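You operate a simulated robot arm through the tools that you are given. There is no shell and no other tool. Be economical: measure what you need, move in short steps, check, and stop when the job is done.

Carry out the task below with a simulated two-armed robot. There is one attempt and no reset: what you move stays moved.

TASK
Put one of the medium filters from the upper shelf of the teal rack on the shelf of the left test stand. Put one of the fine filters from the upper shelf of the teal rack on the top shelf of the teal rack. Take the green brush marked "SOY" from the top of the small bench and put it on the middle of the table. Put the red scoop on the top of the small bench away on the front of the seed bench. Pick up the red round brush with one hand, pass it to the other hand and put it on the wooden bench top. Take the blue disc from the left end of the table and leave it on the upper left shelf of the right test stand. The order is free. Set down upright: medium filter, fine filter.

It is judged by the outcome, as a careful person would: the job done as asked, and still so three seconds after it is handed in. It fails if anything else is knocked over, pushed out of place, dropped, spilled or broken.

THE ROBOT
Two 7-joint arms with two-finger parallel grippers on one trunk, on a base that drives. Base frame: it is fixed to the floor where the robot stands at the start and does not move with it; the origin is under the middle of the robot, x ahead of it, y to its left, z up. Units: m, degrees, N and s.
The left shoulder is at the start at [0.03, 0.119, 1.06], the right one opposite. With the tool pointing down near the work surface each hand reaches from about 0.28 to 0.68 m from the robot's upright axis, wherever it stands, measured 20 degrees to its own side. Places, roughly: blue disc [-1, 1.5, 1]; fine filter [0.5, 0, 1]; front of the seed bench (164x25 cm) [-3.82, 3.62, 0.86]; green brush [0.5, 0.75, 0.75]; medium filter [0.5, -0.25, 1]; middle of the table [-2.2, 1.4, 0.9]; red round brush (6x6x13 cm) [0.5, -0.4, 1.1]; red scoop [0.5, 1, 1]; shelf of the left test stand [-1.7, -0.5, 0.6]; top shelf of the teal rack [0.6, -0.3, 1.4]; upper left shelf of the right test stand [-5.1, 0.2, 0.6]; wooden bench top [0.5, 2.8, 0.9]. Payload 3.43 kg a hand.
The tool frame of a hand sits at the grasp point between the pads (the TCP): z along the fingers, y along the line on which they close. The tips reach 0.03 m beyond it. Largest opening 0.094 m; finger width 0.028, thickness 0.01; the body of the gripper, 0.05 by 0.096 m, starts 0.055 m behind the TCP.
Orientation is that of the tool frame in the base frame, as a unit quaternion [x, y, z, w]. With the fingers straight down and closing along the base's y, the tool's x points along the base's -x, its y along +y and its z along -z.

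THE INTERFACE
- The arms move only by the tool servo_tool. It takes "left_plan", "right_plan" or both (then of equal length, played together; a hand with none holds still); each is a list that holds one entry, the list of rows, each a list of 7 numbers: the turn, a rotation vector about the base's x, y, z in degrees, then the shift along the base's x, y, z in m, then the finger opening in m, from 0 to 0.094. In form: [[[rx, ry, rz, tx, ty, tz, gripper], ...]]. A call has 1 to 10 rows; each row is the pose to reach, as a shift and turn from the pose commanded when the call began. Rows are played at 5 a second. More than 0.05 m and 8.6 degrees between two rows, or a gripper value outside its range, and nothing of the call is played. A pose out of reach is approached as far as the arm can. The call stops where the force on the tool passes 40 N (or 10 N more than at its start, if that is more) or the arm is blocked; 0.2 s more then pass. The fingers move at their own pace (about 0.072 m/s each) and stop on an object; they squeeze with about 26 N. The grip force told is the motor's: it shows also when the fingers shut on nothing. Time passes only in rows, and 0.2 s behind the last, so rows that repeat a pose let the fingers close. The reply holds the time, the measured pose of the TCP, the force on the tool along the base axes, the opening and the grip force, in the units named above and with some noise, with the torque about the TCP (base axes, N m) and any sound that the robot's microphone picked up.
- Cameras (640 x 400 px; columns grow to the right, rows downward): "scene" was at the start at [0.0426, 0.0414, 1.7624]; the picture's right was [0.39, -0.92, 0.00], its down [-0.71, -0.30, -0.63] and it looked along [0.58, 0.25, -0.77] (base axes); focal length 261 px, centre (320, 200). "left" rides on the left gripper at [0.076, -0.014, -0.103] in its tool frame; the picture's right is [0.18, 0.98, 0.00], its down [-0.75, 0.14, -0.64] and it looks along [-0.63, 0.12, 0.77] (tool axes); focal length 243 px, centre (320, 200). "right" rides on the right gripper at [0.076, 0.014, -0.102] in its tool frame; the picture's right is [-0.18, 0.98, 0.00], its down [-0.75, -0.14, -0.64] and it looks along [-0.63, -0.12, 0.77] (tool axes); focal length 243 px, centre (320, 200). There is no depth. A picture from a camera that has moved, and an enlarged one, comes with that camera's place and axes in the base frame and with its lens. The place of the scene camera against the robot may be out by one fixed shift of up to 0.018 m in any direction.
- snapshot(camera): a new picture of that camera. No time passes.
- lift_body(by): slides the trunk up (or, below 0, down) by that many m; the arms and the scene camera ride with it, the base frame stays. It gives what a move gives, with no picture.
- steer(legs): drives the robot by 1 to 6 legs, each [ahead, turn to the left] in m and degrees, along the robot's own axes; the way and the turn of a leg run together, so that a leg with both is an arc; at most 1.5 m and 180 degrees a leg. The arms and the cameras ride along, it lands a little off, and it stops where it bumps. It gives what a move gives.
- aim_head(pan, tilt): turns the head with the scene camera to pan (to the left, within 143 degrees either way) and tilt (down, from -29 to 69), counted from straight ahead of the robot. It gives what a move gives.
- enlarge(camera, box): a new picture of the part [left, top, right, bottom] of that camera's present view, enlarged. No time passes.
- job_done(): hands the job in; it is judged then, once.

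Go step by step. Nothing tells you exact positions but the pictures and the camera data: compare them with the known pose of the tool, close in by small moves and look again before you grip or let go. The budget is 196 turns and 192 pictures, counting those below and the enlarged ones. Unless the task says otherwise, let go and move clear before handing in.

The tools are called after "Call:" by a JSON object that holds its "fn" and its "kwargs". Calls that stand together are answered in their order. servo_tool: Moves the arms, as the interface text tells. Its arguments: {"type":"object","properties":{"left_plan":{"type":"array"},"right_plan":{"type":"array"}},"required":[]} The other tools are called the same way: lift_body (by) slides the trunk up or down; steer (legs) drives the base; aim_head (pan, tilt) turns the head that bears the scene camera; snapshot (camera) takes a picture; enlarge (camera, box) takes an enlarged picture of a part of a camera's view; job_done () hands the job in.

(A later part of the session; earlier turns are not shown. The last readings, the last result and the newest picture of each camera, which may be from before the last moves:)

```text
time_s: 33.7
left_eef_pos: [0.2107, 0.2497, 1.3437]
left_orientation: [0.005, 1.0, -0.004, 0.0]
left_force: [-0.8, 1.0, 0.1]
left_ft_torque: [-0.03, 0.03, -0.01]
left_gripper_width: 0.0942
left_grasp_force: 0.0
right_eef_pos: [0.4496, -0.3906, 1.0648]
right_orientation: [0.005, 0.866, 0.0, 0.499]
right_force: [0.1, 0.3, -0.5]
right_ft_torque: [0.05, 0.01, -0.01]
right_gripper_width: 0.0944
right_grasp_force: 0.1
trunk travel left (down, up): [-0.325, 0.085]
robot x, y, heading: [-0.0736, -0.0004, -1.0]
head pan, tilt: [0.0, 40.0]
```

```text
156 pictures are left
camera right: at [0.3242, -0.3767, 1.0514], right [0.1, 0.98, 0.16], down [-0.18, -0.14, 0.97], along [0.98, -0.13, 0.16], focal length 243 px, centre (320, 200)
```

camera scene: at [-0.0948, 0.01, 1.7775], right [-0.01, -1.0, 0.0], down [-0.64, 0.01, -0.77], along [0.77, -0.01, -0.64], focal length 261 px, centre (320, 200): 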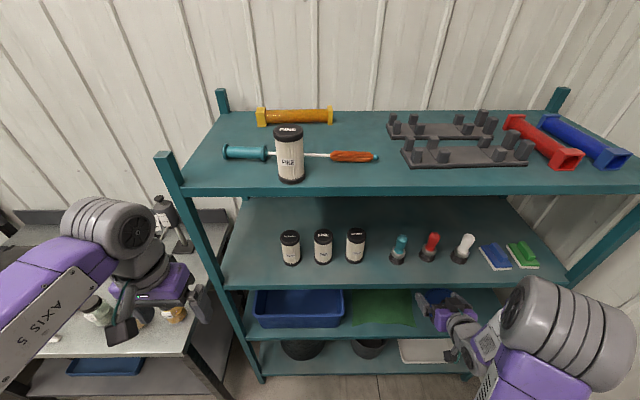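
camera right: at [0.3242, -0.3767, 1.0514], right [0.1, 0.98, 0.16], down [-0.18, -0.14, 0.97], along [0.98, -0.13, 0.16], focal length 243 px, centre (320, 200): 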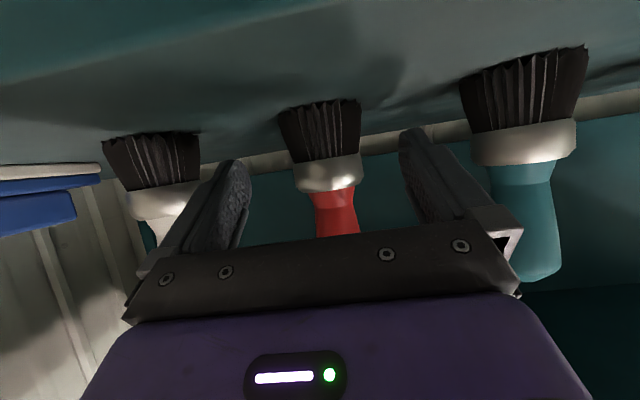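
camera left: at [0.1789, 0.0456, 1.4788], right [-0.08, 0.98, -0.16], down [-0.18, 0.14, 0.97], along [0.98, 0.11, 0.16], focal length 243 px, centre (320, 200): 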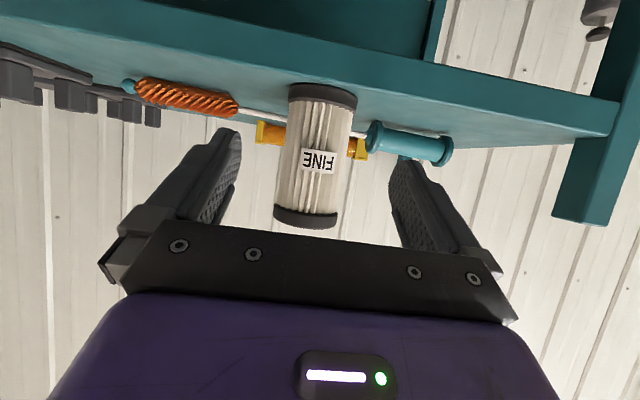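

Still centred; about 4 cm more, then close.

Call:
{"fn": "servo_tool", "kwargs": {"right_plan": [[[0, 0, 0, 0.02, 0, 0, 0.094], [0, 0, 0, 0.042, 0, 0, 0.094], [0, 0, 0, 0.042, 0, 0, 0.02], [0, 0, 0, 0.042, 0, 0, 0.02], [0, 0, 0, 0.042, 0, 0, 0.02], [0, 0, 0, 0.042, 0, 0, 0.02]]]}}

Call:
{"fn": "snapshot", "kwargs": {"camera": "right"}}

```text
time_s: 35.1
left_eef_pos: [0.2089, 0.2488, 1.3426]
left_orientation: [0.005, 1.0, -0.004, 0.0]
left_force: [0.2, 0.5, -0.6]
left_ft_torque: [-0.01, -0.01, -0.03]
left_gripper_width: 0.0939
left_grasp_force: 0.0
right_eef_pos: [0.4908, -0.3913, 1.0679]
right_orientation: [0.004, 0.866, 0.0, 0.5]
right_force: [0.3, -0.1, 1.3]
right_ft_torque: [0.03, -0.01, -0.01]
right_gripper_width: 0.049
right_grasp_force: 26.5
trunk travel left (down, up): [-0.325, 0.085]
robot x, y, heading: [-0.0729, -0.0006, -0.7]
head pan, tilt: [0.0, 40.0]
```

```text
155 pictures are left
camera right: at [0.3652, -0.3752, 1.0527], right [0.1, 0.98, 0.16], down [-0.18, -0.14, 0.97], along [0.98, -0.13, 0.16], focal length 243 px, centre (320, 200)
```

right: 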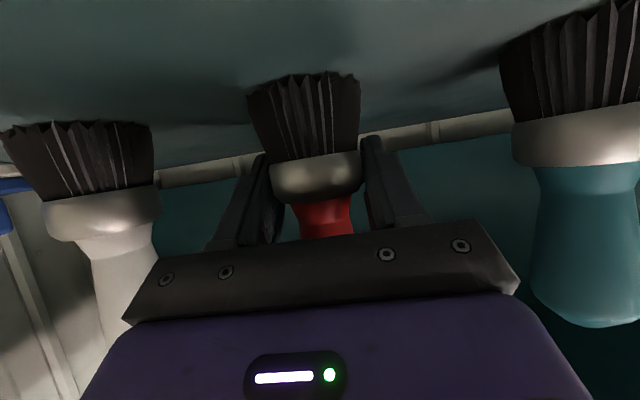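

Gripped at the ferrule. Lift, pull out, and back the base away.

Call:
{"fn": "servo_tool", "kwargs": {"right_plan": [[[0, 0, 0, 0, 0, 0.02, 0.02], [0, 0, 0, 0, 0, 0.04, 0.02], [0, 0, 0, -0.04, 0, 0.04, 0.02], [0, 0, 0, -0.08, 0, 0.04, 0.02], [0, 0, 0, -0.12, 0, 0.04, 0.02]]]}}

Call:
{"fn": "steer", "kwargs": {"legs": [[-0.35, 0]]}}

Call:
{"fn": "snapshot", "kwargs": {"camera": "scene"}}

```text
time_s: 36.3
left_eef_pos: [0.2081, 0.249, 1.3441]
left_orientation: [0.004, 1.0, -0.003, 0.001]
left_force: [0.0, -0.9, -0.1]
left_ft_torque: [-0.03, -0.02, -0.01]
left_gripper_width: 0.0939
left_grasp_force: 0.0
right_eef_pos: [0.3708, -0.3905, 1.1061]
right_orientation: [0.004, 0.866, -0.001, 0.5]
right_force: [-0.4, -0.9, 0.0]
right_ft_torque: [0.01, 0.0, -0.01]
right_gripper_width: 0.0492
right_grasp_force: 25.7
trunk travel left (down, up): [-0.325, 0.085]
robot x, y, heading: [-0.0733, -0.0017, -0.8]
head pan, tilt: [0.0, 40.0]
```

```text
time_s: 38.5
left_eef_pos: [-0.1304, 0.2543, 1.343]
left_orientation: [0.004, 1.0, -0.003, 0.0]
left_force: [-1.5, 0.4, -0.4]
left_ft_torque: [0.01, -0.06, 0.01]
left_gripper_width: 0.0939
left_grasp_force: 0.0
right_eef_pos: [0.0315, -0.3869, 1.1044]
right_orientation: [0.005, 0.866, -0.001, 0.501]
right_force: [-0.9, 0.0, -0.7]
right_ft_torque: [-0.01, 0.01, -0.05]
right_gripper_width: 0.0493
right_grasp_force: 25.5
trunk travel left (down, up): [-0.325, 0.085]
robot x, y, heading: [-0.4104, 0.0017, -0.6]
head pan, tilt: [0.0, 40.0]
```

```text
154 pictures are left
camera scene: at [-0.356, 0.0134, 1.7775], right [-0.01, -1.0, 0.0], down [-0.64, 0.01, -0.77], along [0.77, -0.01, -0.64], focal length 261 px, centre (320, 200)
```

scene: 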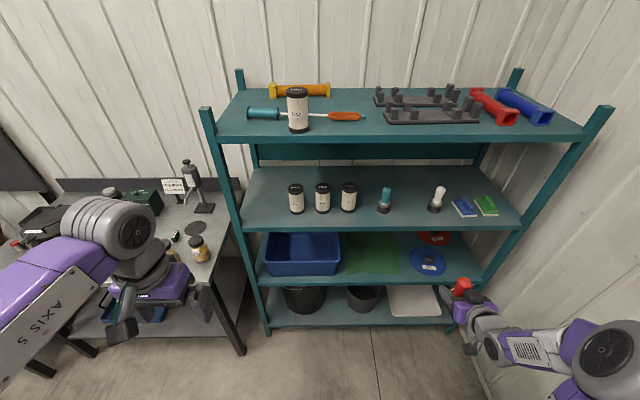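

The brush is out. I'll bring both hands to the middle, left above right, for the hand-over.

Call:
{"fn": "servo_tool", "kwargs": {"right_plan": [[[0, 0, 0, 0, 0.04, 0, 0.02], [0, 0, 0, 0, 0.08, 0, 0.02], [0, 0, 0, 0, 0.12, 0, 0.02], [0, 0, 0, 0, 0.16, 0, 0.02], [0, 0, 0, 0, 0.2, 0, 0.02], [0, 0, 0, 0, 0.24, 0, 0.02], [0, 0, 0, 0, 0.28, 0, 0.02], [0, 0, 0, 0, 0.32, 0, 0.02], [0, 0, 0, 0, 0.36, 0, 0.02], [0, 0, 0, 0, 0.36, 0, 0.02]]], "left_plan": [[[0, 0, 0, 0.02, -0.02, 0, 0.094], [0, 0, 0, 0.04, -0.04, 0, 0.094], [0, 0, 0, 0.06, -0.06, 0, 0.094], [0, 0, 0, 0.08, -0.08, 0, 0.094], [0, 0, 0, 0.1, -0.1, 0, 0.094], [0, 0, 0, 0.12, -0.12, 0, 0.094], [0, 0, 0, 0.14, -0.14, 0, 0.094], [0, 0, 0, 0.155, -0.17, 0, 0.094], [0, 0, 0, 0.165, -0.2, 0, 0.094], [0, 0, 0, 0.165, -0.22, 0, 0.094]]]}}

Call:
{"fn": "snapshot", "kwargs": {"camera": "left"}}

Call:
{"fn": "snapshot", "kwargs": {"camera": "scene"}}

```text
time_s: 40.8
left_eef_pos: [0.0329, 0.0321, 1.3421]
left_orientation: [0.003, 1.0, -0.003, 0.001]
left_force: [0.5, -0.2, -0.1]
left_ft_torque: [0.0, 0.0, 0.0]
left_gripper_width: 0.0939
left_grasp_force: 0.0
right_eef_pos: [0.0319, -0.0249, 1.1043]
right_orientation: [0.005, 0.866, -0.001, 0.5]
right_force: [0.8, -0.4, -0.8]
right_ft_torque: [-0.02, -0.02, 0.02]
right_gripper_width: 0.0492
right_grasp_force: 25.9
right hand out of reach, approached as far as the arm can: row 5, 6
trunk travel left (down, up): [-0.325, 0.085]
robot x, y, heading: [-0.4135, 0.007, -0.6]
head pan, tilt: [0.0, 40.0]
```

```text
153 pictures are left
camera left: at [-0.0435, 0.0189, 1.4447], right [-0.18, 0.98, -0.01], down [0.75, 0.14, 0.64], along [0.63, 0.11, -0.77], focal length 243 px, centre (320, 200)
```

left: 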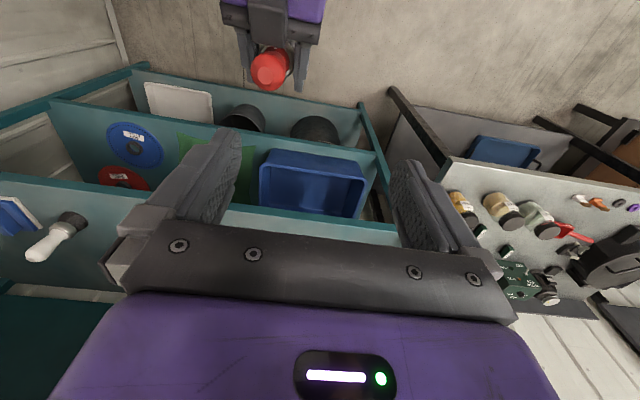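

```text
152 pictures are left
camera scene: at [-0.3558, 0.0118, 1.7775], right [-0.01, -1.0, 0.0], down [-0.64, 0.01, -0.77], along [0.77, -0.01, -0.64], focal length 261 px, centre (320, 200)
```

scene: 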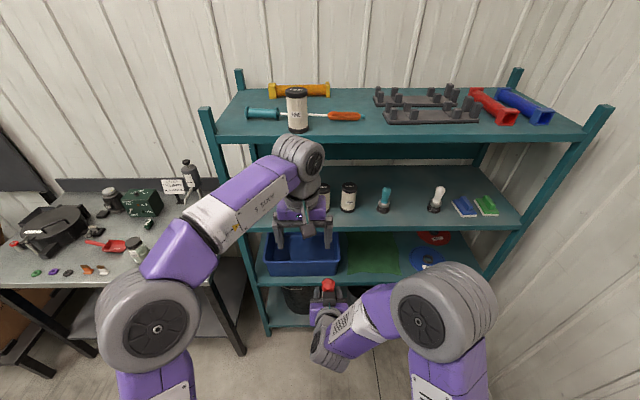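

Brush top appears at about (0.02, -0.02). I'll align the left hand over it and descend partway.

Call:
{"fn": "servo_tool", "kwargs": {"left_plan": [[[0, 0, 0, -0.005, -0.025, 0, 0.094], [0, 0, 0, -0.008, -0.053, 0, 0.094], [0, 0, 0, -0.008, -0.053, -0.04, 0.094], [0, 0, 0, -0.008, -0.053, -0.08, 0.094], [0, 0, 0, -0.008, -0.053, -0.1, 0.094]]]}}

Call:
{"fn": "snapshot", "kwargs": {"camera": "left"}}

Call:
{"fn": "enlarge", "kwargs": {"camera": "scene", "box": [220, 180, 420, 305]}}

```text
time_s: 42.0
left_eef_pos: [0.0258, -0.0182, 1.2446]
left_orientation: [0.003, 1.0, -0.004, 0.001]
left_force: [0.7, -0.6, -0.2]
left_ft_torque: [0.02, -0.01, 0.01]
left_gripper_width: 0.0939
left_grasp_force: 0.1
right_eef_pos: [0.0322, -0.0244, 1.1038]
right_orientation: [0.004, 0.866, -0.001, 0.5]
right_force: [0.0, 0.2, -0.2]
right_ft_torque: [0.0, 0.04, 0.01]
right_gripper_width: 0.0493
right_grasp_force: 26.3
trunk travel left (down, up): [-0.325, 0.085]
robot x, y, heading: [-0.4135, 0.0023, -0.6]
head pan, tilt: [0.0, 40.0]
```

```text
151 pictures are left
camera left: at [-0.0514, -0.032, 1.3463], right [-0.18, 0.98, -0.01], down [0.75, 0.14, 0.64], along [0.63, 0.11, -0.77], focal length 243 px, centre (320, 200)
```

left: 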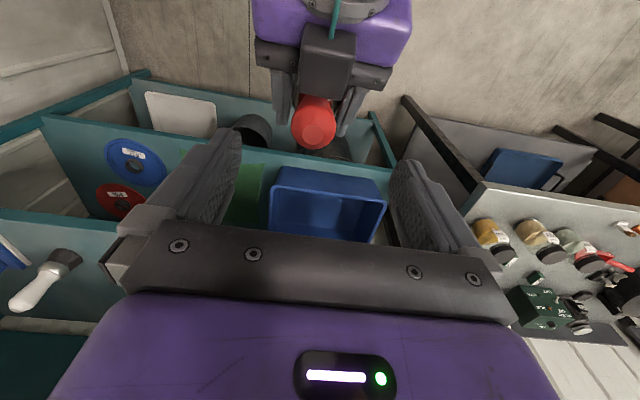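

```text
3.20 times, centred on (320, 242) of scene
camera zoom: at [-0.3555, 0.0139, 1.7775], right [-0.01, -1.0, 0.0], down [-0.64, 0.01, -0.77], along [0.77, -0.01, -0.64], focal length 835 px, centre (320, 64)
```

zoom: 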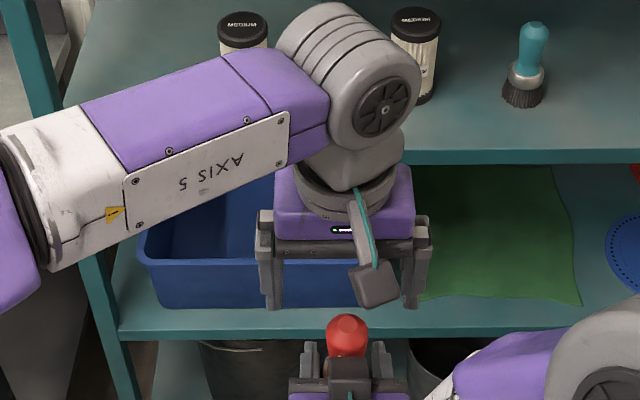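

Aligned within a few mm; I'll descend further and check before gripping.

Call:
{"fn": "servo_tool", "kwargs": {"left_plan": [[[0, 0, 0, 0.002, -0.006, 0, 0.094], [0, 0, 0, 0.002, -0.006, -0.03, 0.094], [0, 0, 0, 0.002, -0.006, -0.055, 0.094]]]}}

Call:
{"fn": "snapshot", "kwargs": {"camera": "left"}}

Call:
{"fn": "snapshot", "kwargs": {"camera": "right"}}

```text
time_s: 42.8
left_eef_pos: [0.0289, -0.0268, 1.188]
left_orientation: [0.003, 1.0, -0.004, -0.001]
left_force: [0.5, 0.3, -0.5]
left_ft_torque: [0.03, 0.03, 0.03]
left_gripper_width: 0.0939
left_grasp_force: 0.0
right_eef_pos: [0.0311, -0.025, 1.1025]
right_orientation: [0.006, 0.866, -0.001, 0.5]
right_force: [0.5, -0.7, -0.8]
right_ft_torque: [-0.03, -0.01, 0.04]
right_gripper_width: 0.0488
right_grasp_force: 26.2
trunk travel left (down, up): [-0.325, 0.085]
robot x, y, heading: [-0.4124, 0.0018, -0.9]
head pan, tilt: [0.0, 40.0]
```

```text
149 pictures are left
camera left: at [-0.0487, -0.0397, 1.2902], right [-0.18, 0.98, -0.01], down [0.75, 0.14, 0.64], along [0.63, 0.11, -0.77], focal length 243 px, centre (320, 200)
```

left: 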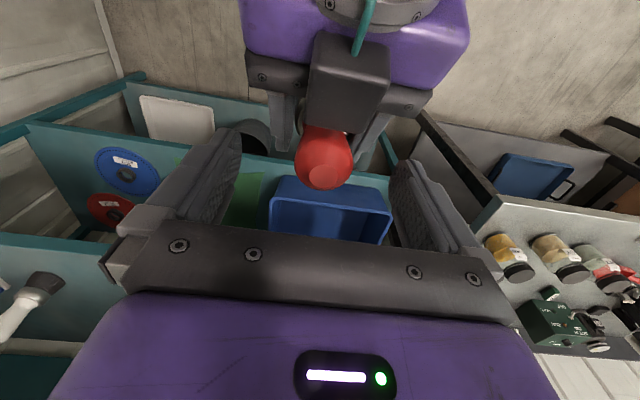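

```text
148 pictures are left
camera right: at [-0.0939, -0.0098, 1.0892], right [0.1, 0.98, 0.16], down [-0.18, -0.14, 0.97], along [0.98, -0.13, 0.16], focal length 243 px, centre (320, 200)
```

right: 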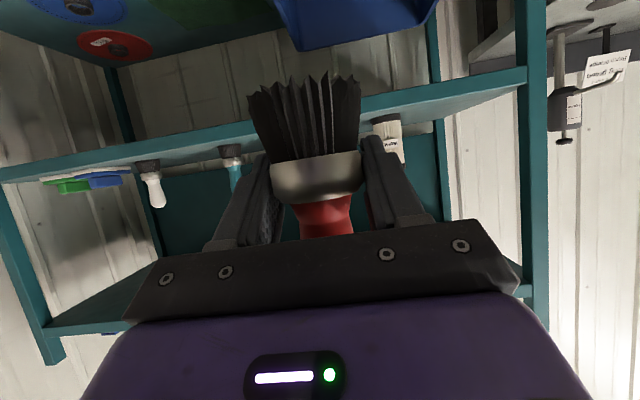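

The handle top is right at the left TCP. I'll go down 2 cm and close the left hand.

Call:
{"fn": "servo_tool", "kwargs": {"left_plan": [[[0, 0, 0, -0.002, 0.002, -0.012, 0.094], [0, 0, 0, -0.002, 0.002, -0.022, 0.094], [0, 0, 0, -0.002, 0.002, -0.022, 0.01], [0, 0, 0, -0.002, 0.002, -0.022, 0.01], [0, 0, 0, -0.002, 0.002, -0.022, 0.01], [0, 0, 0, -0.002, 0.002, -0.022, 0.01]]]}}

Call:
{"fn": "snapshot", "kwargs": {"camera": "left"}}

```text
time_s: 44.1
left_eef_pos: [0.0255, -0.0232, 1.1669]
left_orientation: [0.003, 1.0, -0.004, 0.0]
left_force: [0.3, -4.4, -0.2]
left_ft_torque: [-0.12, -0.1, -0.03]
left_gripper_width: 0.0349
left_grasp_force: 26.4
right_eef_pos: [0.031, -0.0246, 1.1034]
right_orientation: [0.003, 0.866, 0.001, 0.5]
right_force: [-0.9, 3.5, 1.8]
right_ft_torque: [-0.08, 0.06, -0.03]
right_gripper_width: 0.0492
right_grasp_force: 25.7
trunk travel left (down, up): [-0.325, 0.085]
robot x, y, heading: [-0.4158, 0.005, -0.7]
head pan, tilt: [0.0, 40.0]
```

```text
147 pictures are left
camera left: at [-0.0507, -0.037, 1.2691], right [-0.18, 0.98, -0.01], down [0.75, 0.14, 0.64], along [0.63, 0.11, -0.77], focal length 243 px, centre (320, 200)
```

left: 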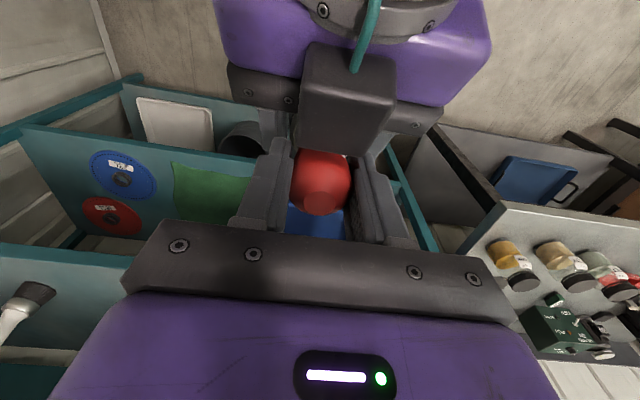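

Left hand holds the handle. Now the right opens and left lifts away.

Call:
{"fn": "servo_tool", "kwargs": {"right_plan": [[[0, 0, 0, 0, 0, 0, 0.06], [0, 0, 0, 0, 0, 0, 0.09], [0, 0, 0, 0, 0, 0, 0.094], [0, 0, 0, 0, 0, 0, 0.094], [0, 0, 0, 0, 0, 0, 0.094], [0, 0, 0, 0, 0, 0, 0.094], [0, 0, 0, 0, 0, 0, 0.094], [0, 0, 0, 0, -0.03, 0, 0.094], [0, 0, 0, 0, -0.06, 0, 0.094], [0, 0, 0, 0, -0.1, 0, 0.094]]], "left_plan": [[[0, 0, 0, 0, 0, 0, 0.01], [0, 0, 0, 0, 0, 0, 0.01], [0, 0, 0, 0, 0, 0, 0.01], [0, 0, 0, 0, 0, 0.03, 0.01], [0, 0, 0, 0, 0, 0.06, 0.01], [0, 0, 0, 0, 0, 0.1, 0.01], [0, 0, 0, 0, 0.03, 0.13, 0.01], [0, 0, 0, 0, 0.07, 0.13, 0.01], [0, 0, 0, 0, 0.11, 0.13, 0.01], [0, 0, 0, 0, 0.15, 0.13, 0.01]]]}}

Call:
{"fn": "snapshot", "kwargs": {"camera": "left"}}

Call:
{"fn": "snapshot", "kwargs": {"camera": "right"}}

Call:
{"fn": "snapshot", "kwargs": {"camera": "scene"}}

```text
time_s: 46.4
left_eef_pos: [0.0233, 0.1275, 1.2966]
left_orientation: [0.005, 1.0, -0.003, 0.0]
left_force: [0.3, 0.6, -1.1]
left_ft_torque: [0.02, 0.01, 0.01]
left_gripper_width: 0.0346
left_grasp_force: 26.3
right_eef_pos: [0.0334, -0.1266, 1.1057]
right_orientation: [0.004, 0.866, 0.0, 0.499]
right_force: [-0.4, -0.2, 0.3]
right_ft_torque: [-0.01, 0.02, 0.04]
right_gripper_width: 0.0942
right_grasp_force: 0.0
trunk travel left (down, up): [-0.325, 0.085]
robot x, y, heading: [-0.4149, 0.0024, -0.6]
head pan, tilt: [0.0, 40.0]
```

```text
146 pictures are left
camera left: at [-0.0537, 0.1136, 1.3986], right [-0.18, 0.98, -0.01], down [0.75, 0.14, 0.64], along [0.63, 0.11, -0.77], focal length 243 px, centre (320, 200)
```

left: 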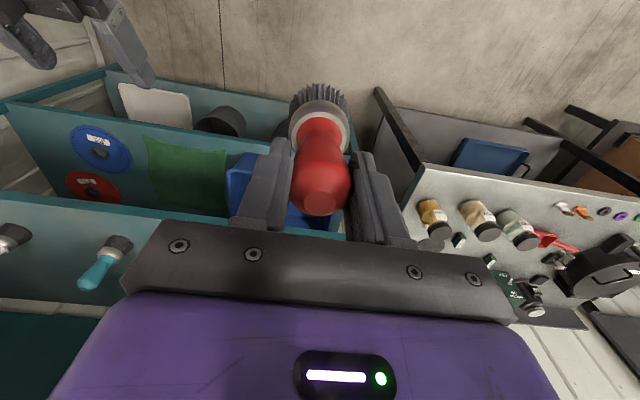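

```text
145 pictures are left
camera right: at [-0.0915, -0.1114, 1.0924], right [0.1, 0.98, 0.16], down [-0.18, -0.14, 0.97], along [0.98, -0.13, 0.16], focal length 243 px, centre (320, 200)
```

right: 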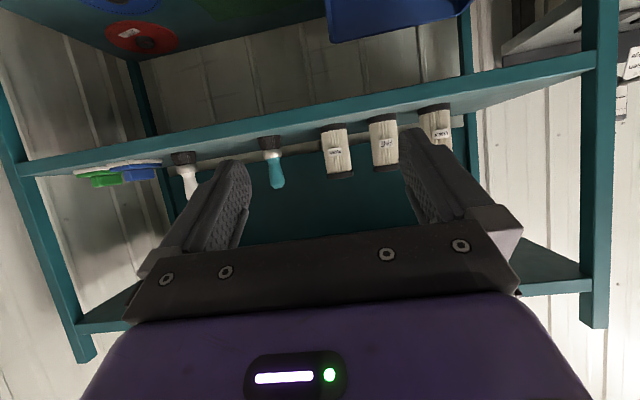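

```text
144 pictures are left
camera scene: at [-0.3563, 0.0132, 1.7775], right [-0.01, -1.0, 0.0], down [-0.64, 0.01, -0.77], along [0.77, -0.01, -0.64], focal length 261 px, centre (320, 200)
```

scene: 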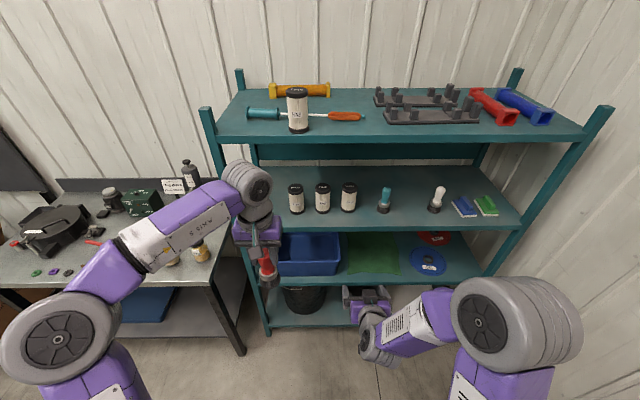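

Hand-over is done. Next the medium filter (rightmost, y≈-0.125) with the right hand; left hand tucks back first.

Call:
{"fn": "servo_tool", "kwargs": {"left_plan": [[[0, 0, 0, -0.03, 0.03, 0, 0.01], [0, 0, 0, -0.06, 0.06, 0, 0.01], [0, 0, 0, -0.09, 0.09, 0, 0.01], [0, 0, 0, -0.12, 0.12, 0, 0.01]]], "right_plan": [[[0, 0, 0, 0, 0, -0.01, 0.094], [0, 0, 0, 0, 0, -0.02, 0.094], [0, 0, 0, 0, 0, -0.025, 0.094], [0, 0, 0, 0, 0, -0.025, 0.094]]]}}

Call:
{"fn": "steer", "kwargs": {"legs": [[0.33, 0]]}}

Call:
{"fn": "snapshot", "kwargs": {"camera": "right"}}

```text
time_s: 47.4
left_eef_pos: [-0.0945, 0.2494, 1.2954]
left_orientation: [0.003, 1.0, -0.005, 0.001]
left_force: [0.6, 0.3, -0.4]
left_ft_torque: [-0.03, 0.02, 0.0]
left_gripper_width: 0.0349
left_grasp_force: 25.9
right_eef_pos: [0.0335, -0.1223, 1.0795]
right_orientation: [0.003, 0.866, -0.002, 0.5]
right_force: [0.1, -0.1, 0.7]
right_ft_torque: [-0.01, -0.01, -0.04]
right_gripper_width: 0.094
right_grasp_force: 0.2
trunk travel left (down, up): [-0.325, 0.085]
robot x, y, heading: [-0.4102, 0.0009, -0.6]
head pan, tilt: [0.0, 40.0]
```

```text
time_s: 49.5
left_eef_pos: [0.2382, 0.2404, 1.2958]
left_orientation: [0.004, 1.0, -0.004, 0.0]
left_force: [0.4, -0.5, -0.6]
left_ft_torque: [-0.02, 0.01, 0.02]
left_gripper_width: 0.0348
left_grasp_force: 26.3
right_eef_pos: [0.3646, -0.1311, 1.0794]
right_orientation: [0.007, 0.866, -0.002, 0.499]
right_force: [0.5, -0.4, -0.2]
right_ft_torque: [-0.01, -0.03, 0.0]
right_gripper_width: 0.0939
right_grasp_force: 0.0
trunk travel left (down, up): [-0.325, 0.085]
robot x, y, heading: [-0.0856, -0.0014, -0.9]
head pan, tilt: [0.0, 40.0]
```

```text
143 pictures are left
camera right: at [0.2383, -0.116, 1.0651], right [0.1, 0.98, 0.16], down [-0.18, -0.14, 0.97], along [0.98, -0.13, 0.16], focal length 243 px, centre (320, 200)
```

right: 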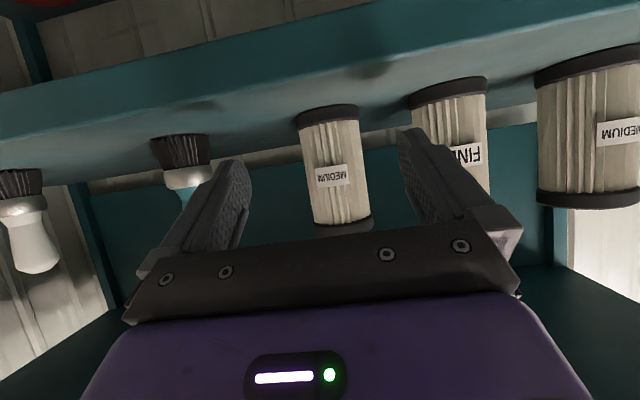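

Well aligned; advance 12 cm and grip.

Call:
{"fn": "servo_tool", "kwargs": {"right_plan": [[[0, 0, 0, 0.03, 0.003, 0, 0.094], [0, 0, 0, 0.06, 0.003, 0, 0.094], [0, 0, 0, 0.085, 0.003, 0, 0.094]]]}}

Call:
{"fn": "snapshot", "kwargs": {"camera": "right"}}

```text
time_s: 50.3
left_eef_pos: [0.239, 0.2396, 1.2978]
left_orientation: [0.005, 1.0, -0.004, 0.0]
left_force: [0.0, 0.0, -1.2]
left_ft_torque: [0.02, -0.03, 0.0]
left_gripper_width: 0.0348
left_grasp_force: 26.3
right_eef_pos: [0.45, -0.1275, 1.0785]
right_orientation: [0.006, 0.866, -0.002, 0.499]
right_force: [-0.4, 0.1, 0.2]
right_ft_torque: [-0.02, 0.0, -0.01]
right_gripper_width: 0.0939
right_grasp_force: 0.0
trunk travel left (down, up): [-0.325, 0.085]
robot x, y, heading: [-0.0841, -0.0024, -0.7]
head pan, tilt: [0.0, 40.0]
```

```text
142 pictures are left
camera right: at [0.3239, -0.1122, 1.065], right [0.11, 0.98, 0.16], down [-0.18, -0.14, 0.97], along [0.98, -0.13, 0.16], focal length 243 px, centre (320, 200)
```

right: 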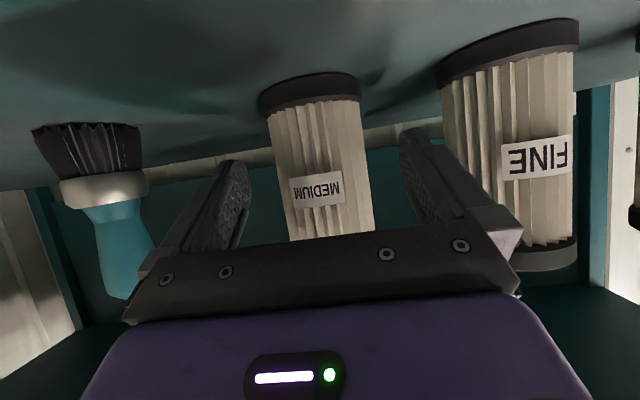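

Call:
{"fn": "servo_tool", "kwargs": {"right_plan": [[[0, 0, 0, 0.02, 0, 0, 0.094], [0, 0, 0, 0.037, 0, 0, 0.094], [0, 0, 0, 0.037, 0, 0, 0.03], [0, 0, 0, 0.037, 0, 0, 0.03], [0, 0, 0, 0.037, 0, 0, 0.03], [0, 0, 0, 0.037, 0, 0.02, 0.03], [0, 0, 0, 0.037, 0, 0.04, 0.03], [0, 0, 0, -0.003, 0, 0.04, 0.03], [0, 0, 0, -0.043, 0, 0.04, 0.03], [0, 0, 0, -0.08, 0, 0.04, 0.03]]]}}

Call:
{"fn": "snapshot", "kwargs": {"camera": "right"}}

```text
time_s: 52.5
left_eef_pos: [0.2361, 0.2405, 1.2963]
left_orientation: [0.005, 1.0, -0.003, 0.001]
left_force: [-0.7, 0.2, -1.6]
left_ft_torque: [0.02, -0.04, -0.03]
left_gripper_width: 0.0348
left_grasp_force: 25.9
right_eef_pos: [0.3692, -0.1283, 1.1209]
right_orientation: [0.006, 0.866, -0.001, 0.5]
right_force: [-0.3, -0.1, -1.2]
right_ft_torque: [0.0, 0.02, 0.0]
right_gripper_width: 0.0637
right_grasp_force: 26.5
trunk travel left (down, up): [-0.325, 0.085]
robot x, y, heading: [-0.0843, 0.003, -0.9]
head pan, tilt: [0.0, 40.0]
```

```text
141 pictures are left
camera right: at [0.243, -0.1122, 1.1068], right [0.1, 0.98, 0.16], down [-0.18, -0.14, 0.97], along [0.98, -0.13, 0.16], focal length 243 px, centre (320, 200)
```

right: 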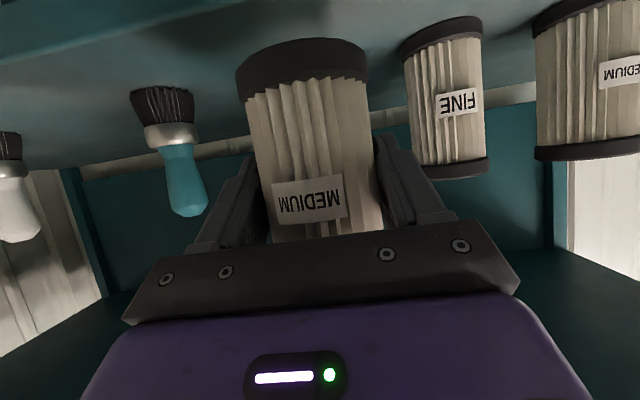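

Medium filter in the right hand, brush in the left. I'll back up a bit and look toward the left test stand.

Call:
{"fn": "steer", "kwargs": {"legs": [[-0.3, 0]]}}

Call:
{"fn": "aim_head", "kwargs": {"pan": -143, "tilt": 35}}

Call:
{"fn": "snapshot", "kwargs": {"camera": "scene"}}

Call:
{"fn": "aim_head", "kwargs": {"pan": 143, "tilt": 35}}

Call:
{"fn": "snapshot", "kwargs": {"camera": "scene"}}

```text
time_s: 54.5
left_eef_pos: [-0.0505, 0.2436, 1.2956]
left_orientation: [0.005, 1.0, -0.004, 0.0]
left_force: [-0.1, 0.2, 0.2]
left_ft_torque: [0.01, -0.03, -0.03]
left_gripper_width: 0.0347
left_grasp_force: 26.1
right_eef_pos: [0.0821, -0.1232, 1.1201]
right_orientation: [0.007, 0.866, -0.002, 0.5]
right_force: [0.2, -0.2, -0.6]
right_ft_torque: [-0.01, 0.02, 0.01]
right_gripper_width: 0.0638
right_grasp_force: 26.0
trunk travel left (down, up): [-0.325, 0.085]
robot x, y, heading: [-0.3667, 0.0009, -1.0]
head pan, tilt: [0.0, 40.0]
```

```text
time_s: 56.8
left_eef_pos: [-0.0491, 0.2446, 1.2961]
left_orientation: [0.005, 1.0, -0.003, 0.0]
left_force: [-0.8, 0.2, -0.8]
left_ft_torque: [0.01, 0.01, -0.02]
left_gripper_width: 0.0348
left_grasp_force: 26.0
right_eef_pos: [0.0827, -0.1243, 1.1207]
right_orientation: [0.007, 0.866, -0.002, 0.499]
right_force: [0.1, -0.6, -1.6]
right_ft_torque: [0.0, 0.0, 0.01]
right_gripper_width: 0.0636
right_grasp_force: 26.1
trunk travel left (down, up): [-0.325, 0.085]
robot x, y, heading: [-0.3681, 0.0005, -0.9]
head pan, tilt: [-143.0, 35.0]
```

```text
140 pictures are left
camera scene: at [-0.4681, -0.0375, 1.7851], right [-0.59, 0.81, 0.0], down [0.46, 0.34, -0.82], along [-0.66, -0.48, -0.57], focal length 261 px, centre (320, 200)
```

scene: 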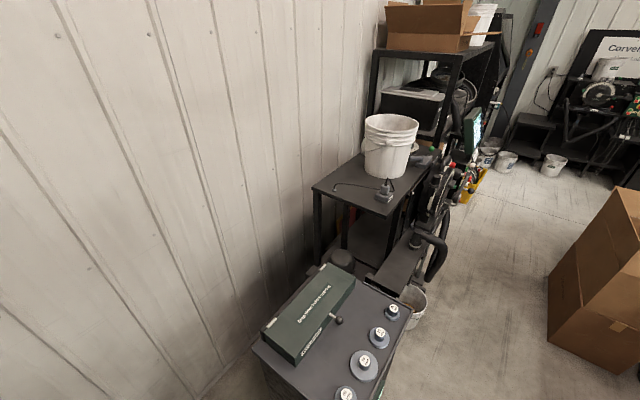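

```text
time_s: 60.7
left_eef_pos: [-0.0493, 0.2443, 1.2966]
left_orientation: [0.006, 1.0, -0.004, 0.0]
left_force: [-0.1, -0.2, -1.6]
left_ft_torque: [-0.01, 0.01, -0.04]
left_gripper_width: 0.035
left_grasp_force: 26.3
right_eef_pos: [0.0838, -0.1232, 1.1199]
right_orientation: [0.006, 0.866, -0.001, 0.5]
right_force: [-0.7, -0.2, -1.7]
right_ft_torque: [0.04, 0.01, 0.0]
right_gripper_width: 0.0637
right_grasp_force: 26.3
trunk travel left (down, up): [-0.325, 0.085]
robot x, y, heading: [-0.3709, 0.0003, -0.8]
head pan, tilt: [143.0, 35.0]
```

```text
139 pictures are left
camera scene: at [-0.4666, 0.0686, 1.7851], right [0.61, 0.79, 0.0], down [0.45, -0.35, -0.82], along [-0.65, 0.5, -0.57], focal length 261 px, centre (320, 200)
```

scene: 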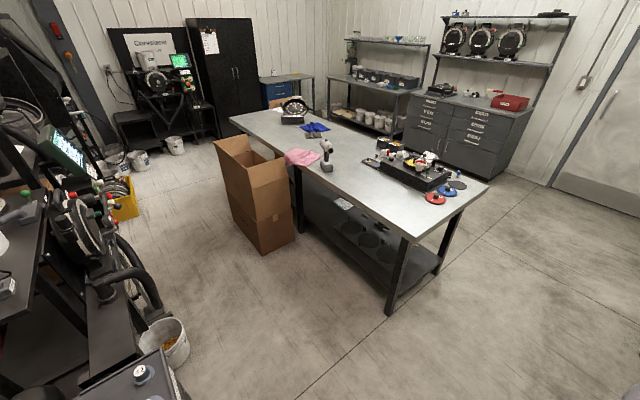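

A weights cart sits at roughly x -1.2..-0.7, y -0.5..-0.1, so I'll drive around it: up to y≈0.38, then along -x.

Call:
{"fn": "steer", "kwargs": {"legs": [[0, 91], [0.38, 0], [0, 90], [0.6, 0]]}}

Call:
{"fn": "aim_head", "kwargs": {"pan": 40, "tilt": 40}}

Call:
{"fn": "snapshot", "kwargs": {"camera": "scene"}}

```text
time_s: 73.8
left_eef_pos: [-1.2904, 0.1536, 1.2981]
left_orientation: [1.0, -0.007, 0.0, -0.003]
left_force: [-0.4, 0.1, 0.0]
left_ft_torque: [-0.04, -0.01, -0.01]
left_gripper_width: 0.0349
left_grasp_force: 25.8
right_eef_pos: [-1.4211, 0.5201, 1.1202]
right_orientation: [0.867, -0.007, -0.499, -0.002]
right_force: [0.6, -0.4, -2.2]
right_ft_torque: [0.02, -0.01, -0.03]
right_gripper_width: 0.0631
right_grasp_force: 25.8
trunk travel left (down, up): [-0.325, 0.085]
robot x, y, heading: [-0.9683, 0.3998, 179.1]
head pan, tilt: [143.0, 35.0]
```

```text
time_s: 75.6
left_eef_pos: [-1.291, 0.1535, 1.2966]
left_orientation: [1.0, -0.007, 0.0, -0.004]
left_force: [0.0, 0.0, -0.9]
left_ft_torque: [0.01, -0.02, -0.01]
left_gripper_width: 0.035
left_grasp_force: 26.1
right_eef_pos: [-1.42, 0.5192, 1.1199]
right_orientation: [0.866, -0.007, -0.499, -0.002]
right_force: [-0.6, 0.5, -1.1]
right_ft_torque: [-0.01, 0.05, 0.0]
right_gripper_width: 0.0632
right_grasp_force: 25.7
trunk travel left (down, up): [-0.325, 0.085]
robot x, y, heading: [-0.9666, 0.3964, 178.9]
head pan, tilt: [40.0, 40.0]
```

```text
138 pictures are left
camera scene: at [-1.0029, 0.3508, 1.7775], right [-0.63, 0.78, 0.0], down [0.5, 0.41, -0.77], along [-0.59, -0.48, -0.64], focal length 261 px, centre (320, 200)
```

scene: 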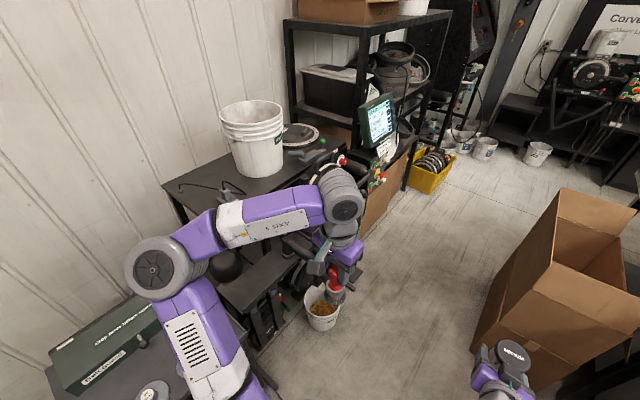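

The stand's lower shelf plate appears near (-1.45, -0.4). I'll drive alongside and turn to face it.

Call:
{"fn": "steer", "kwargs": {"legs": [[0.5, 0], [0, 90]]}}

Call:
{"fn": "aim_head", "kwargs": {"pan": 0, "tilt": 45}}

Call:
{"fn": "snapshot", "kwargs": {"camera": "scene"}}

Call:
{"fn": "snapshot", "kwargs": {"camera": "left"}}

```text
time_s: 82.4
left_eef_pos: [-1.2281, 0.0821, 1.2972]
left_orientation: [0.713, 0.702, -0.002, -0.002]
left_force: [-0.6, 0.8, -1.4]
left_ft_torque: [0.0, -0.01, 0.0]
left_gripper_width: 0.0351
left_grasp_force: 25.8
right_eef_pos: [-1.5957, -0.0477, 1.12]
right_orientation: [0.619, 0.606, -0.356, 0.351]
right_force: [0.4, 0.6, -2.8]
right_ft_torque: [-0.01, 0.0, 0.02]
right_gripper_width: 0.063
right_grasp_force: 26.2
trunk travel left (down, up): [-0.325, 0.085]
robot x, y, heading: [-1.4643, 0.4069, -91.0]
head pan, tilt: [40.0, 40.0]
```

```text
time_s: 83.5
left_eef_pos: [-1.229, 0.0826, 1.2963]
left_orientation: [0.713, 0.702, -0.002, -0.002]
left_force: [0.2, 0.3, -1.2]
left_ft_torque: [-0.01, 0.0, -0.02]
left_gripper_width: 0.0353
left_grasp_force: 25.6
right_eef_pos: [-1.5964, -0.0485, 1.1211]
right_orientation: [0.619, 0.606, -0.355, 0.351]
right_force: [0.0, 0.6, -1.1]
right_ft_torque: [0.0, -0.04, 0.02]
right_gripper_width: 0.063
right_grasp_force: 25.7
trunk travel left (down, up): [-0.325, 0.085]
robot x, y, heading: [-1.4674, 0.404, -90.8]
head pan, tilt: [0.0, 45.0]
```

```text
137 pictures are left
camera scene: at [-1.466, 0.3638, 1.7703], right [-1.0, 0.02, 0.0], down [0.01, 0.71, -0.71], along [-0.01, -0.71, -0.71], focal length 261 px, centre (320, 200)
```

scene: 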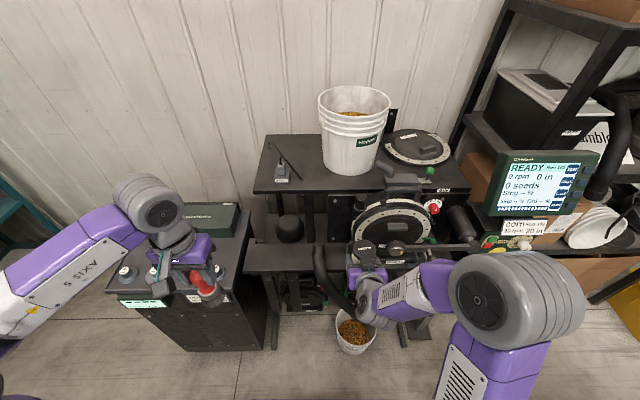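

```text
136 pictures are left
camera left: at [-1.2409, 0.159, 1.3992], right [0.99, 0.17, -0.01], down [0.13, -0.76, 0.64], along [0.1, -0.63, -0.77], focal length 243 px, centre (320, 200)
```

left: 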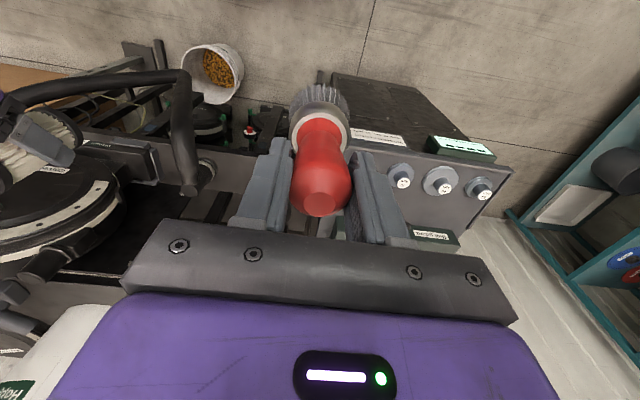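

Call:
{"fn": "enlarge", "kwargs": {"camera": "scene", "box": [220, 180, 460, 330]}}

Call:
{"fn": "enlarge", "kwargs": {"camera": "left", "box": [0, 60, 300, 248]}}

```text
2.67 times, centred on (340, 255) of scene
camera zoom: at [-1.466, 0.3638, 1.7703], right [-1.0, 0.02, 0.0], down [0.01, 0.71, -0.71], along [-0.01, -0.71, -0.71], focal length 696 px, centre (267, 53)
```

zoom: 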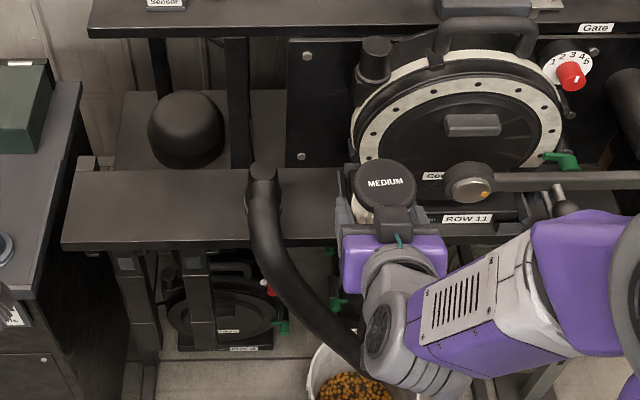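

```text
2.13 times, centred on (150, 154) of left
camera zoom: at [-1.2409, 0.159, 1.3992], right [0.99, 0.17, -0.01], down [0.13, -0.76, 0.64], along [0.1, -0.63, -0.77], focal length 516 px, centre (682, 298)
```

zoom: 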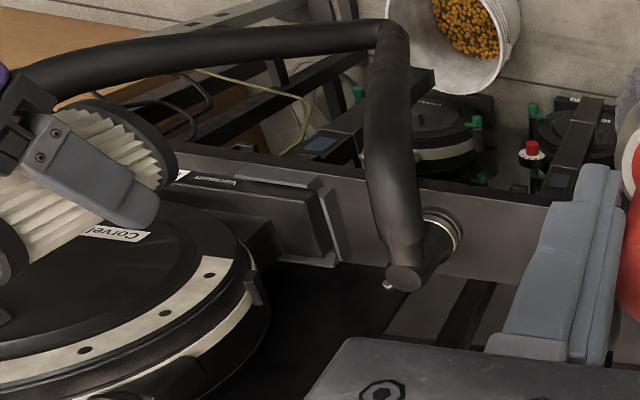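

The stand has several levels: a front beam at z≈0.92 with the hose port, and a lower shelf with a dome on it near z≈0.65. I need a lower, clearer view, so I'll back up and lower the trunk.

Call:
{"fn": "steer", "kwargs": {"legs": [[-0.25, 0]]}}

Call:
{"fn": "lift_body", "kwargs": {"by": -0.32}}

Call:
{"fn": "aim_head", "kwargs": {"pan": 0, "tilt": 30}}

Call:
{"fn": "snapshot", "kwargs": {"camera": "scene"}}

Call:
{"fn": "snapshot", "kwargs": {"camera": "right"}}

```text
time_s: 85.3
left_eef_pos: [-1.2226, 0.3296, 1.2979]
left_orientation: [0.712, 0.702, -0.003, -0.002]
left_force: [-1.1, 1.0, -0.3]
left_ft_torque: [-0.05, -0.01, 0.0]
left_gripper_width: 0.035
left_grasp_force: 25.8
right_eef_pos: [-1.5905, 0.1977, 1.1196]
right_orientation: [0.619, 0.607, -0.355, 0.351]
right_force: [0.1, -0.1, -1.0]
right_ft_torque: [0.01, -0.01, -0.01]
right_gripper_width: 0.0632
right_grasp_force: 26.6
trunk travel left (down, up): [-0.325, 0.085]
robot x, y, heading: [-1.4631, 0.6462, -91.4]
head pan, tilt: [0.0, 45.0]
```

```text
time_s: 88.4
left_eef_pos: [-1.2231, 0.3277, 0.9769]
left_orientation: [0.712, 0.702, -0.002, -0.002]
left_force: [0.1, -0.6, -0.5]
left_ft_torque: [0.0, -0.04, 0.0]
left_gripper_width: 0.0348
left_grasp_force: 26.4
right_eef_pos: [-1.5911, 0.1974, 0.8006]
right_orientation: [0.618, 0.607, -0.355, 0.351]
right_force: [-0.6, -0.2, -1.2]
right_ft_torque: [0.0, 0.0, 0.01]
right_gripper_width: 0.0631
right_grasp_force: 26.1
trunk travel left (down, up): [-0.005, 0.405]
robot x, y, heading: [-1.465, 0.6485, -91.0]
head pan, tilt: [0.0, 45.0]
```

```text
time_s: 89.2
left_eef_pos: [-1.2219, 0.3273, 0.9774]
left_orientation: [0.713, 0.701, -0.003, -0.004]
left_force: [0.6, -0.1, -0.7]
left_ft_torque: [-0.01, -0.02, 0.02]
left_gripper_width: 0.0354
left_grasp_force: 25.8
right_eef_pos: [-1.5901, 0.1971, 0.8007]
right_orientation: [0.618, 0.607, -0.355, 0.351]
right_force: [-0.5, 0.0, -1.1]
right_ft_torque: [0.0, 0.01, 0.0]
right_gripper_width: 0.0633
right_grasp_force: 26.0
trunk travel left (down, up): [-0.005, 0.405]
robot x, y, heading: [-1.4642, 0.6508, -91.1]
head pan, tilt: [0.0, 30.0]
```

```text
133 pictures are left
camera scene: at [-1.4616, 0.5995, 1.4728], right [-1.0, 0.02, 0.0], down [0.01, 0.5, -0.87], along [-0.02, -0.87, -0.5], focal length 261 px, centre (320, 200)
```

scene: 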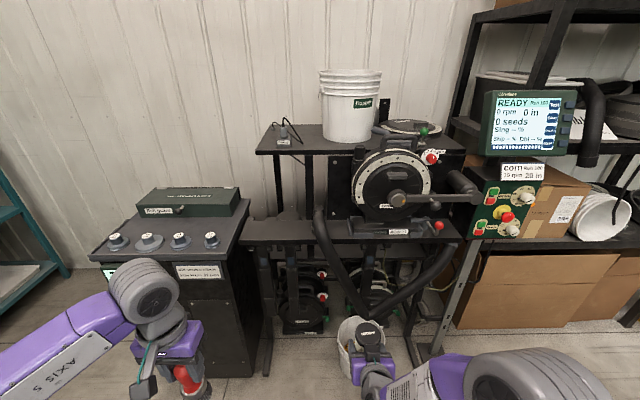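

```text
132 pictures are left
camera right: at [-1.573, 0.3231, 0.7864], right [0.98, -0.11, 0.16], down [-0.14, 0.18, 0.97], along [-0.14, -0.98, 0.16], focal length 243 px, centre (320, 200)
```

right: 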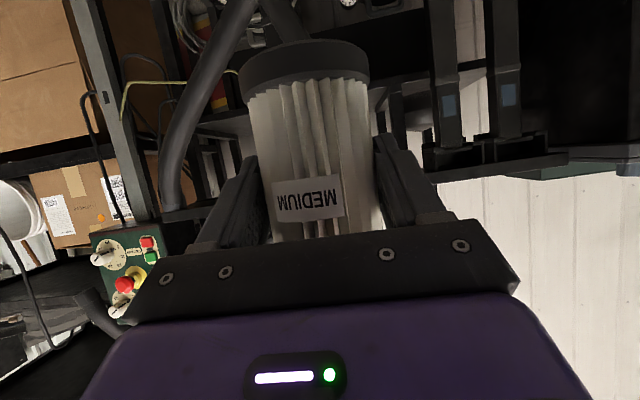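

Call:
{"fn": "enlarge", "kwargs": {"camera": "scene", "box": [230, 110, 480, 266]}}

Call:
{"fn": "enlarge", "kwargs": {"camera": "scene", "box": [230, 190, 480, 346]}}

```text
2.56 times, centred on (355, 188) of scene
camera zoom: at [-1.4616, 0.5995, 1.4728], right [-1.0, 0.02, 0.0], down [0.01, 0.5, -0.87], along [-0.02, -0.87, -0.5], focal length 668 px, centre (230, 231)
```

zoom: 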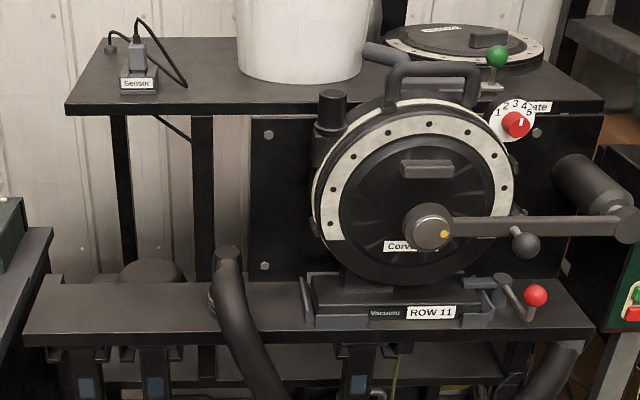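

```text
2.56 times, centred on (355, 268) of scene
camera zoom: at [-1.4616, 0.5995, 1.4728], right [-1.0, 0.02, 0.0], down [0.01, 0.5, -0.87], along [-0.02, -0.87, -0.5], focal length 668 px, centre (230, 26)
```

zoom: 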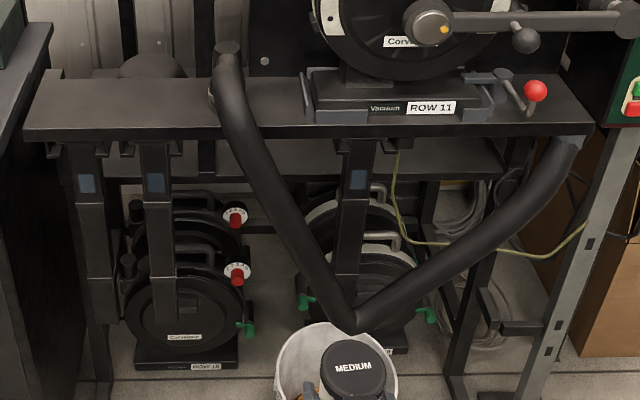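

The shelf at z≈0.6 lies behind the front beam, under the table top. I'll inspect the access with the right wrist camera.

Call:
{"fn": "enlarge", "kwargs": {"camera": "right", "box": [120, 0, 640, 325]}}

Call:
{"fn": "enlarge", "kwargs": {"camera": "scene", "box": [300, 210, 460, 310]}}

```text
1.23 times, centred on (380, 162) of right
camera zoom: at [-1.573, 0.3231, 0.7864], right [0.98, -0.11, 0.16], down [-0.14, 0.18, 0.97], along [-0.14, -0.98, 0.16], focal length 299 px, centre (246, 246)
```

zoom: 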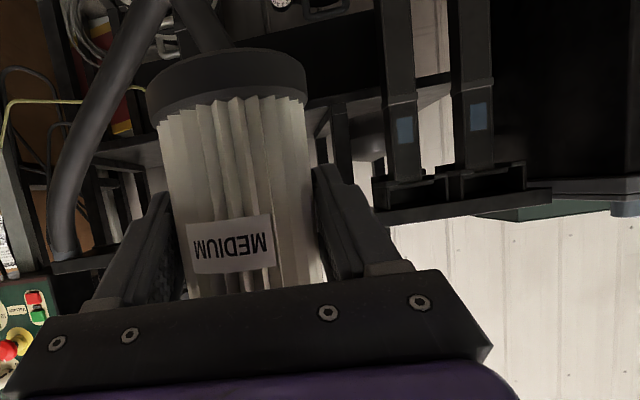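

```text
4.00 times, centred on (380, 260) of scene
camera zoom: at [-1.4616, 0.5995, 1.4728], right [-1.0, 0.02, 0.0], down [0.01, 0.5, -0.87], along [-0.02, -0.87, -0.5], focal length 1044 px, centre (80, -40)
```

zoom: 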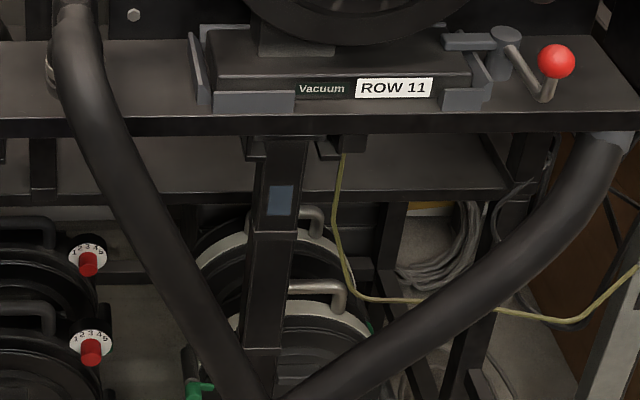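

The target shelf (z≈0.62) is reachable only at its left end (x≈-1.2, y≈-0.4), from above, beside the cart. I'll raise the trunk and reposition to see that gap.

Call:
{"fn": "lift_body", "kwargs": {"by": 0.38}}

Call:
{"fn": "steer", "kwargs": {"legs": [[0, 91], [0.45, 0], [0, -90], [0.25, 0]]}}

Call:
{"fn": "aim_head", "kwargs": {"pan": -15, "tilt": 58}}

Call:
{"fn": "snapshot", "kwargs": {"camera": "scene"}}

```text
time_s: 92.9
left_eef_pos: [-1.223, 0.3281, 1.3566]
left_orientation: [0.713, 0.701, -0.003, -0.003]
left_force: [0.0, -0.7, -0.6]
left_ft_torque: [-0.04, 0.02, -0.01]
left_gripper_width: 0.035
left_grasp_force: 25.8
right_eef_pos: [-1.5903, 0.1972, 1.181]
right_orientation: [0.619, 0.607, -0.354, 0.35]
right_force: [0.3, 0.6, -1.2]
right_ft_torque: [0.01, 0.03, 0.0]
right_gripper_width: 0.0628
right_grasp_force: 26.1
trunk travel left (down, up): [-0.385, 0.025]
robot x, y, heading: [-1.4614, 0.6518, -91.2]
head pan, tilt: [0.0, 30.0]
```

```text
time_s: 104.8
left_eef_pos: [-0.7523, 0.0976, 1.3566]
left_orientation: [0.698, 0.716, -0.002, -0.003]
left_force: [0.0, 0.1, -0.5]
left_ft_torque: [0.02, 0.0, -0.03]
left_gripper_width: 0.0349
left_grasp_force: 26.4
right_eef_pos: [-1.115, -0.0469, 1.1794]
right_orientation: [0.605, 0.62, -0.347, 0.359]
right_force: [0.5, -0.1, -1.4]
right_ft_torque: [-0.01, 0.02, -0.01]
right_gripper_width: 0.0632
right_grasp_force: 25.9
trunk travel left (down, up): [-0.385, 0.025]
robot x, y, heading: [-1.004, 0.4085, -88.5]
head pan, tilt: [0.0, 30.0]
```

```text
time_s: 105.7
left_eef_pos: [-0.7514, 0.0984, 1.3567]
left_orientation: [0.698, 0.716, -0.002, -0.003]
left_force: [1.0, 0.6, -0.3]
left_ft_torque: [-0.01, -0.02, -0.05]
left_gripper_width: 0.035
left_grasp_force: 25.9
right_eef_pos: [-1.1142, -0.0484, 1.1803]
right_orientation: [0.605, 0.62, -0.348, 0.359]
right_force: [-0.5, 0.3, -2.5]
right_ft_torque: [0.01, 0.01, -0.01]
right_gripper_width: 0.0628
right_grasp_force: 25.7
trunk travel left (down, up): [-0.385, 0.025]
robot x, y, heading: [-1.0054, 0.4116, -88.5]
head pan, tilt: [-15.0, 58.0]
```

```text
127 pictures are left
camera scene: at [-1.0203, 0.3836, 1.8132], right [-0.97, 0.24, 0.0], down [0.2, 0.82, -0.53], along [-0.12, -0.52, -0.85], focal length 261 px, centre (320, 200)
```

scene: 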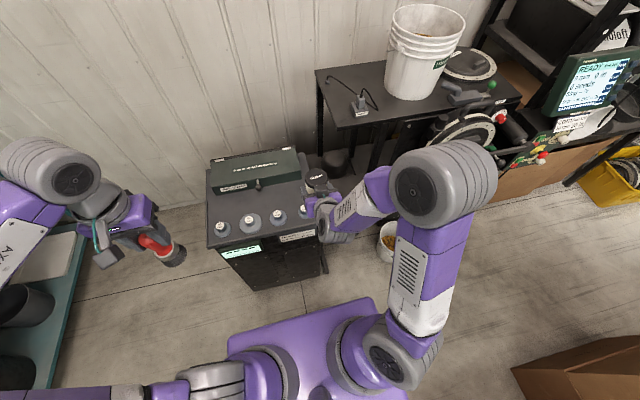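

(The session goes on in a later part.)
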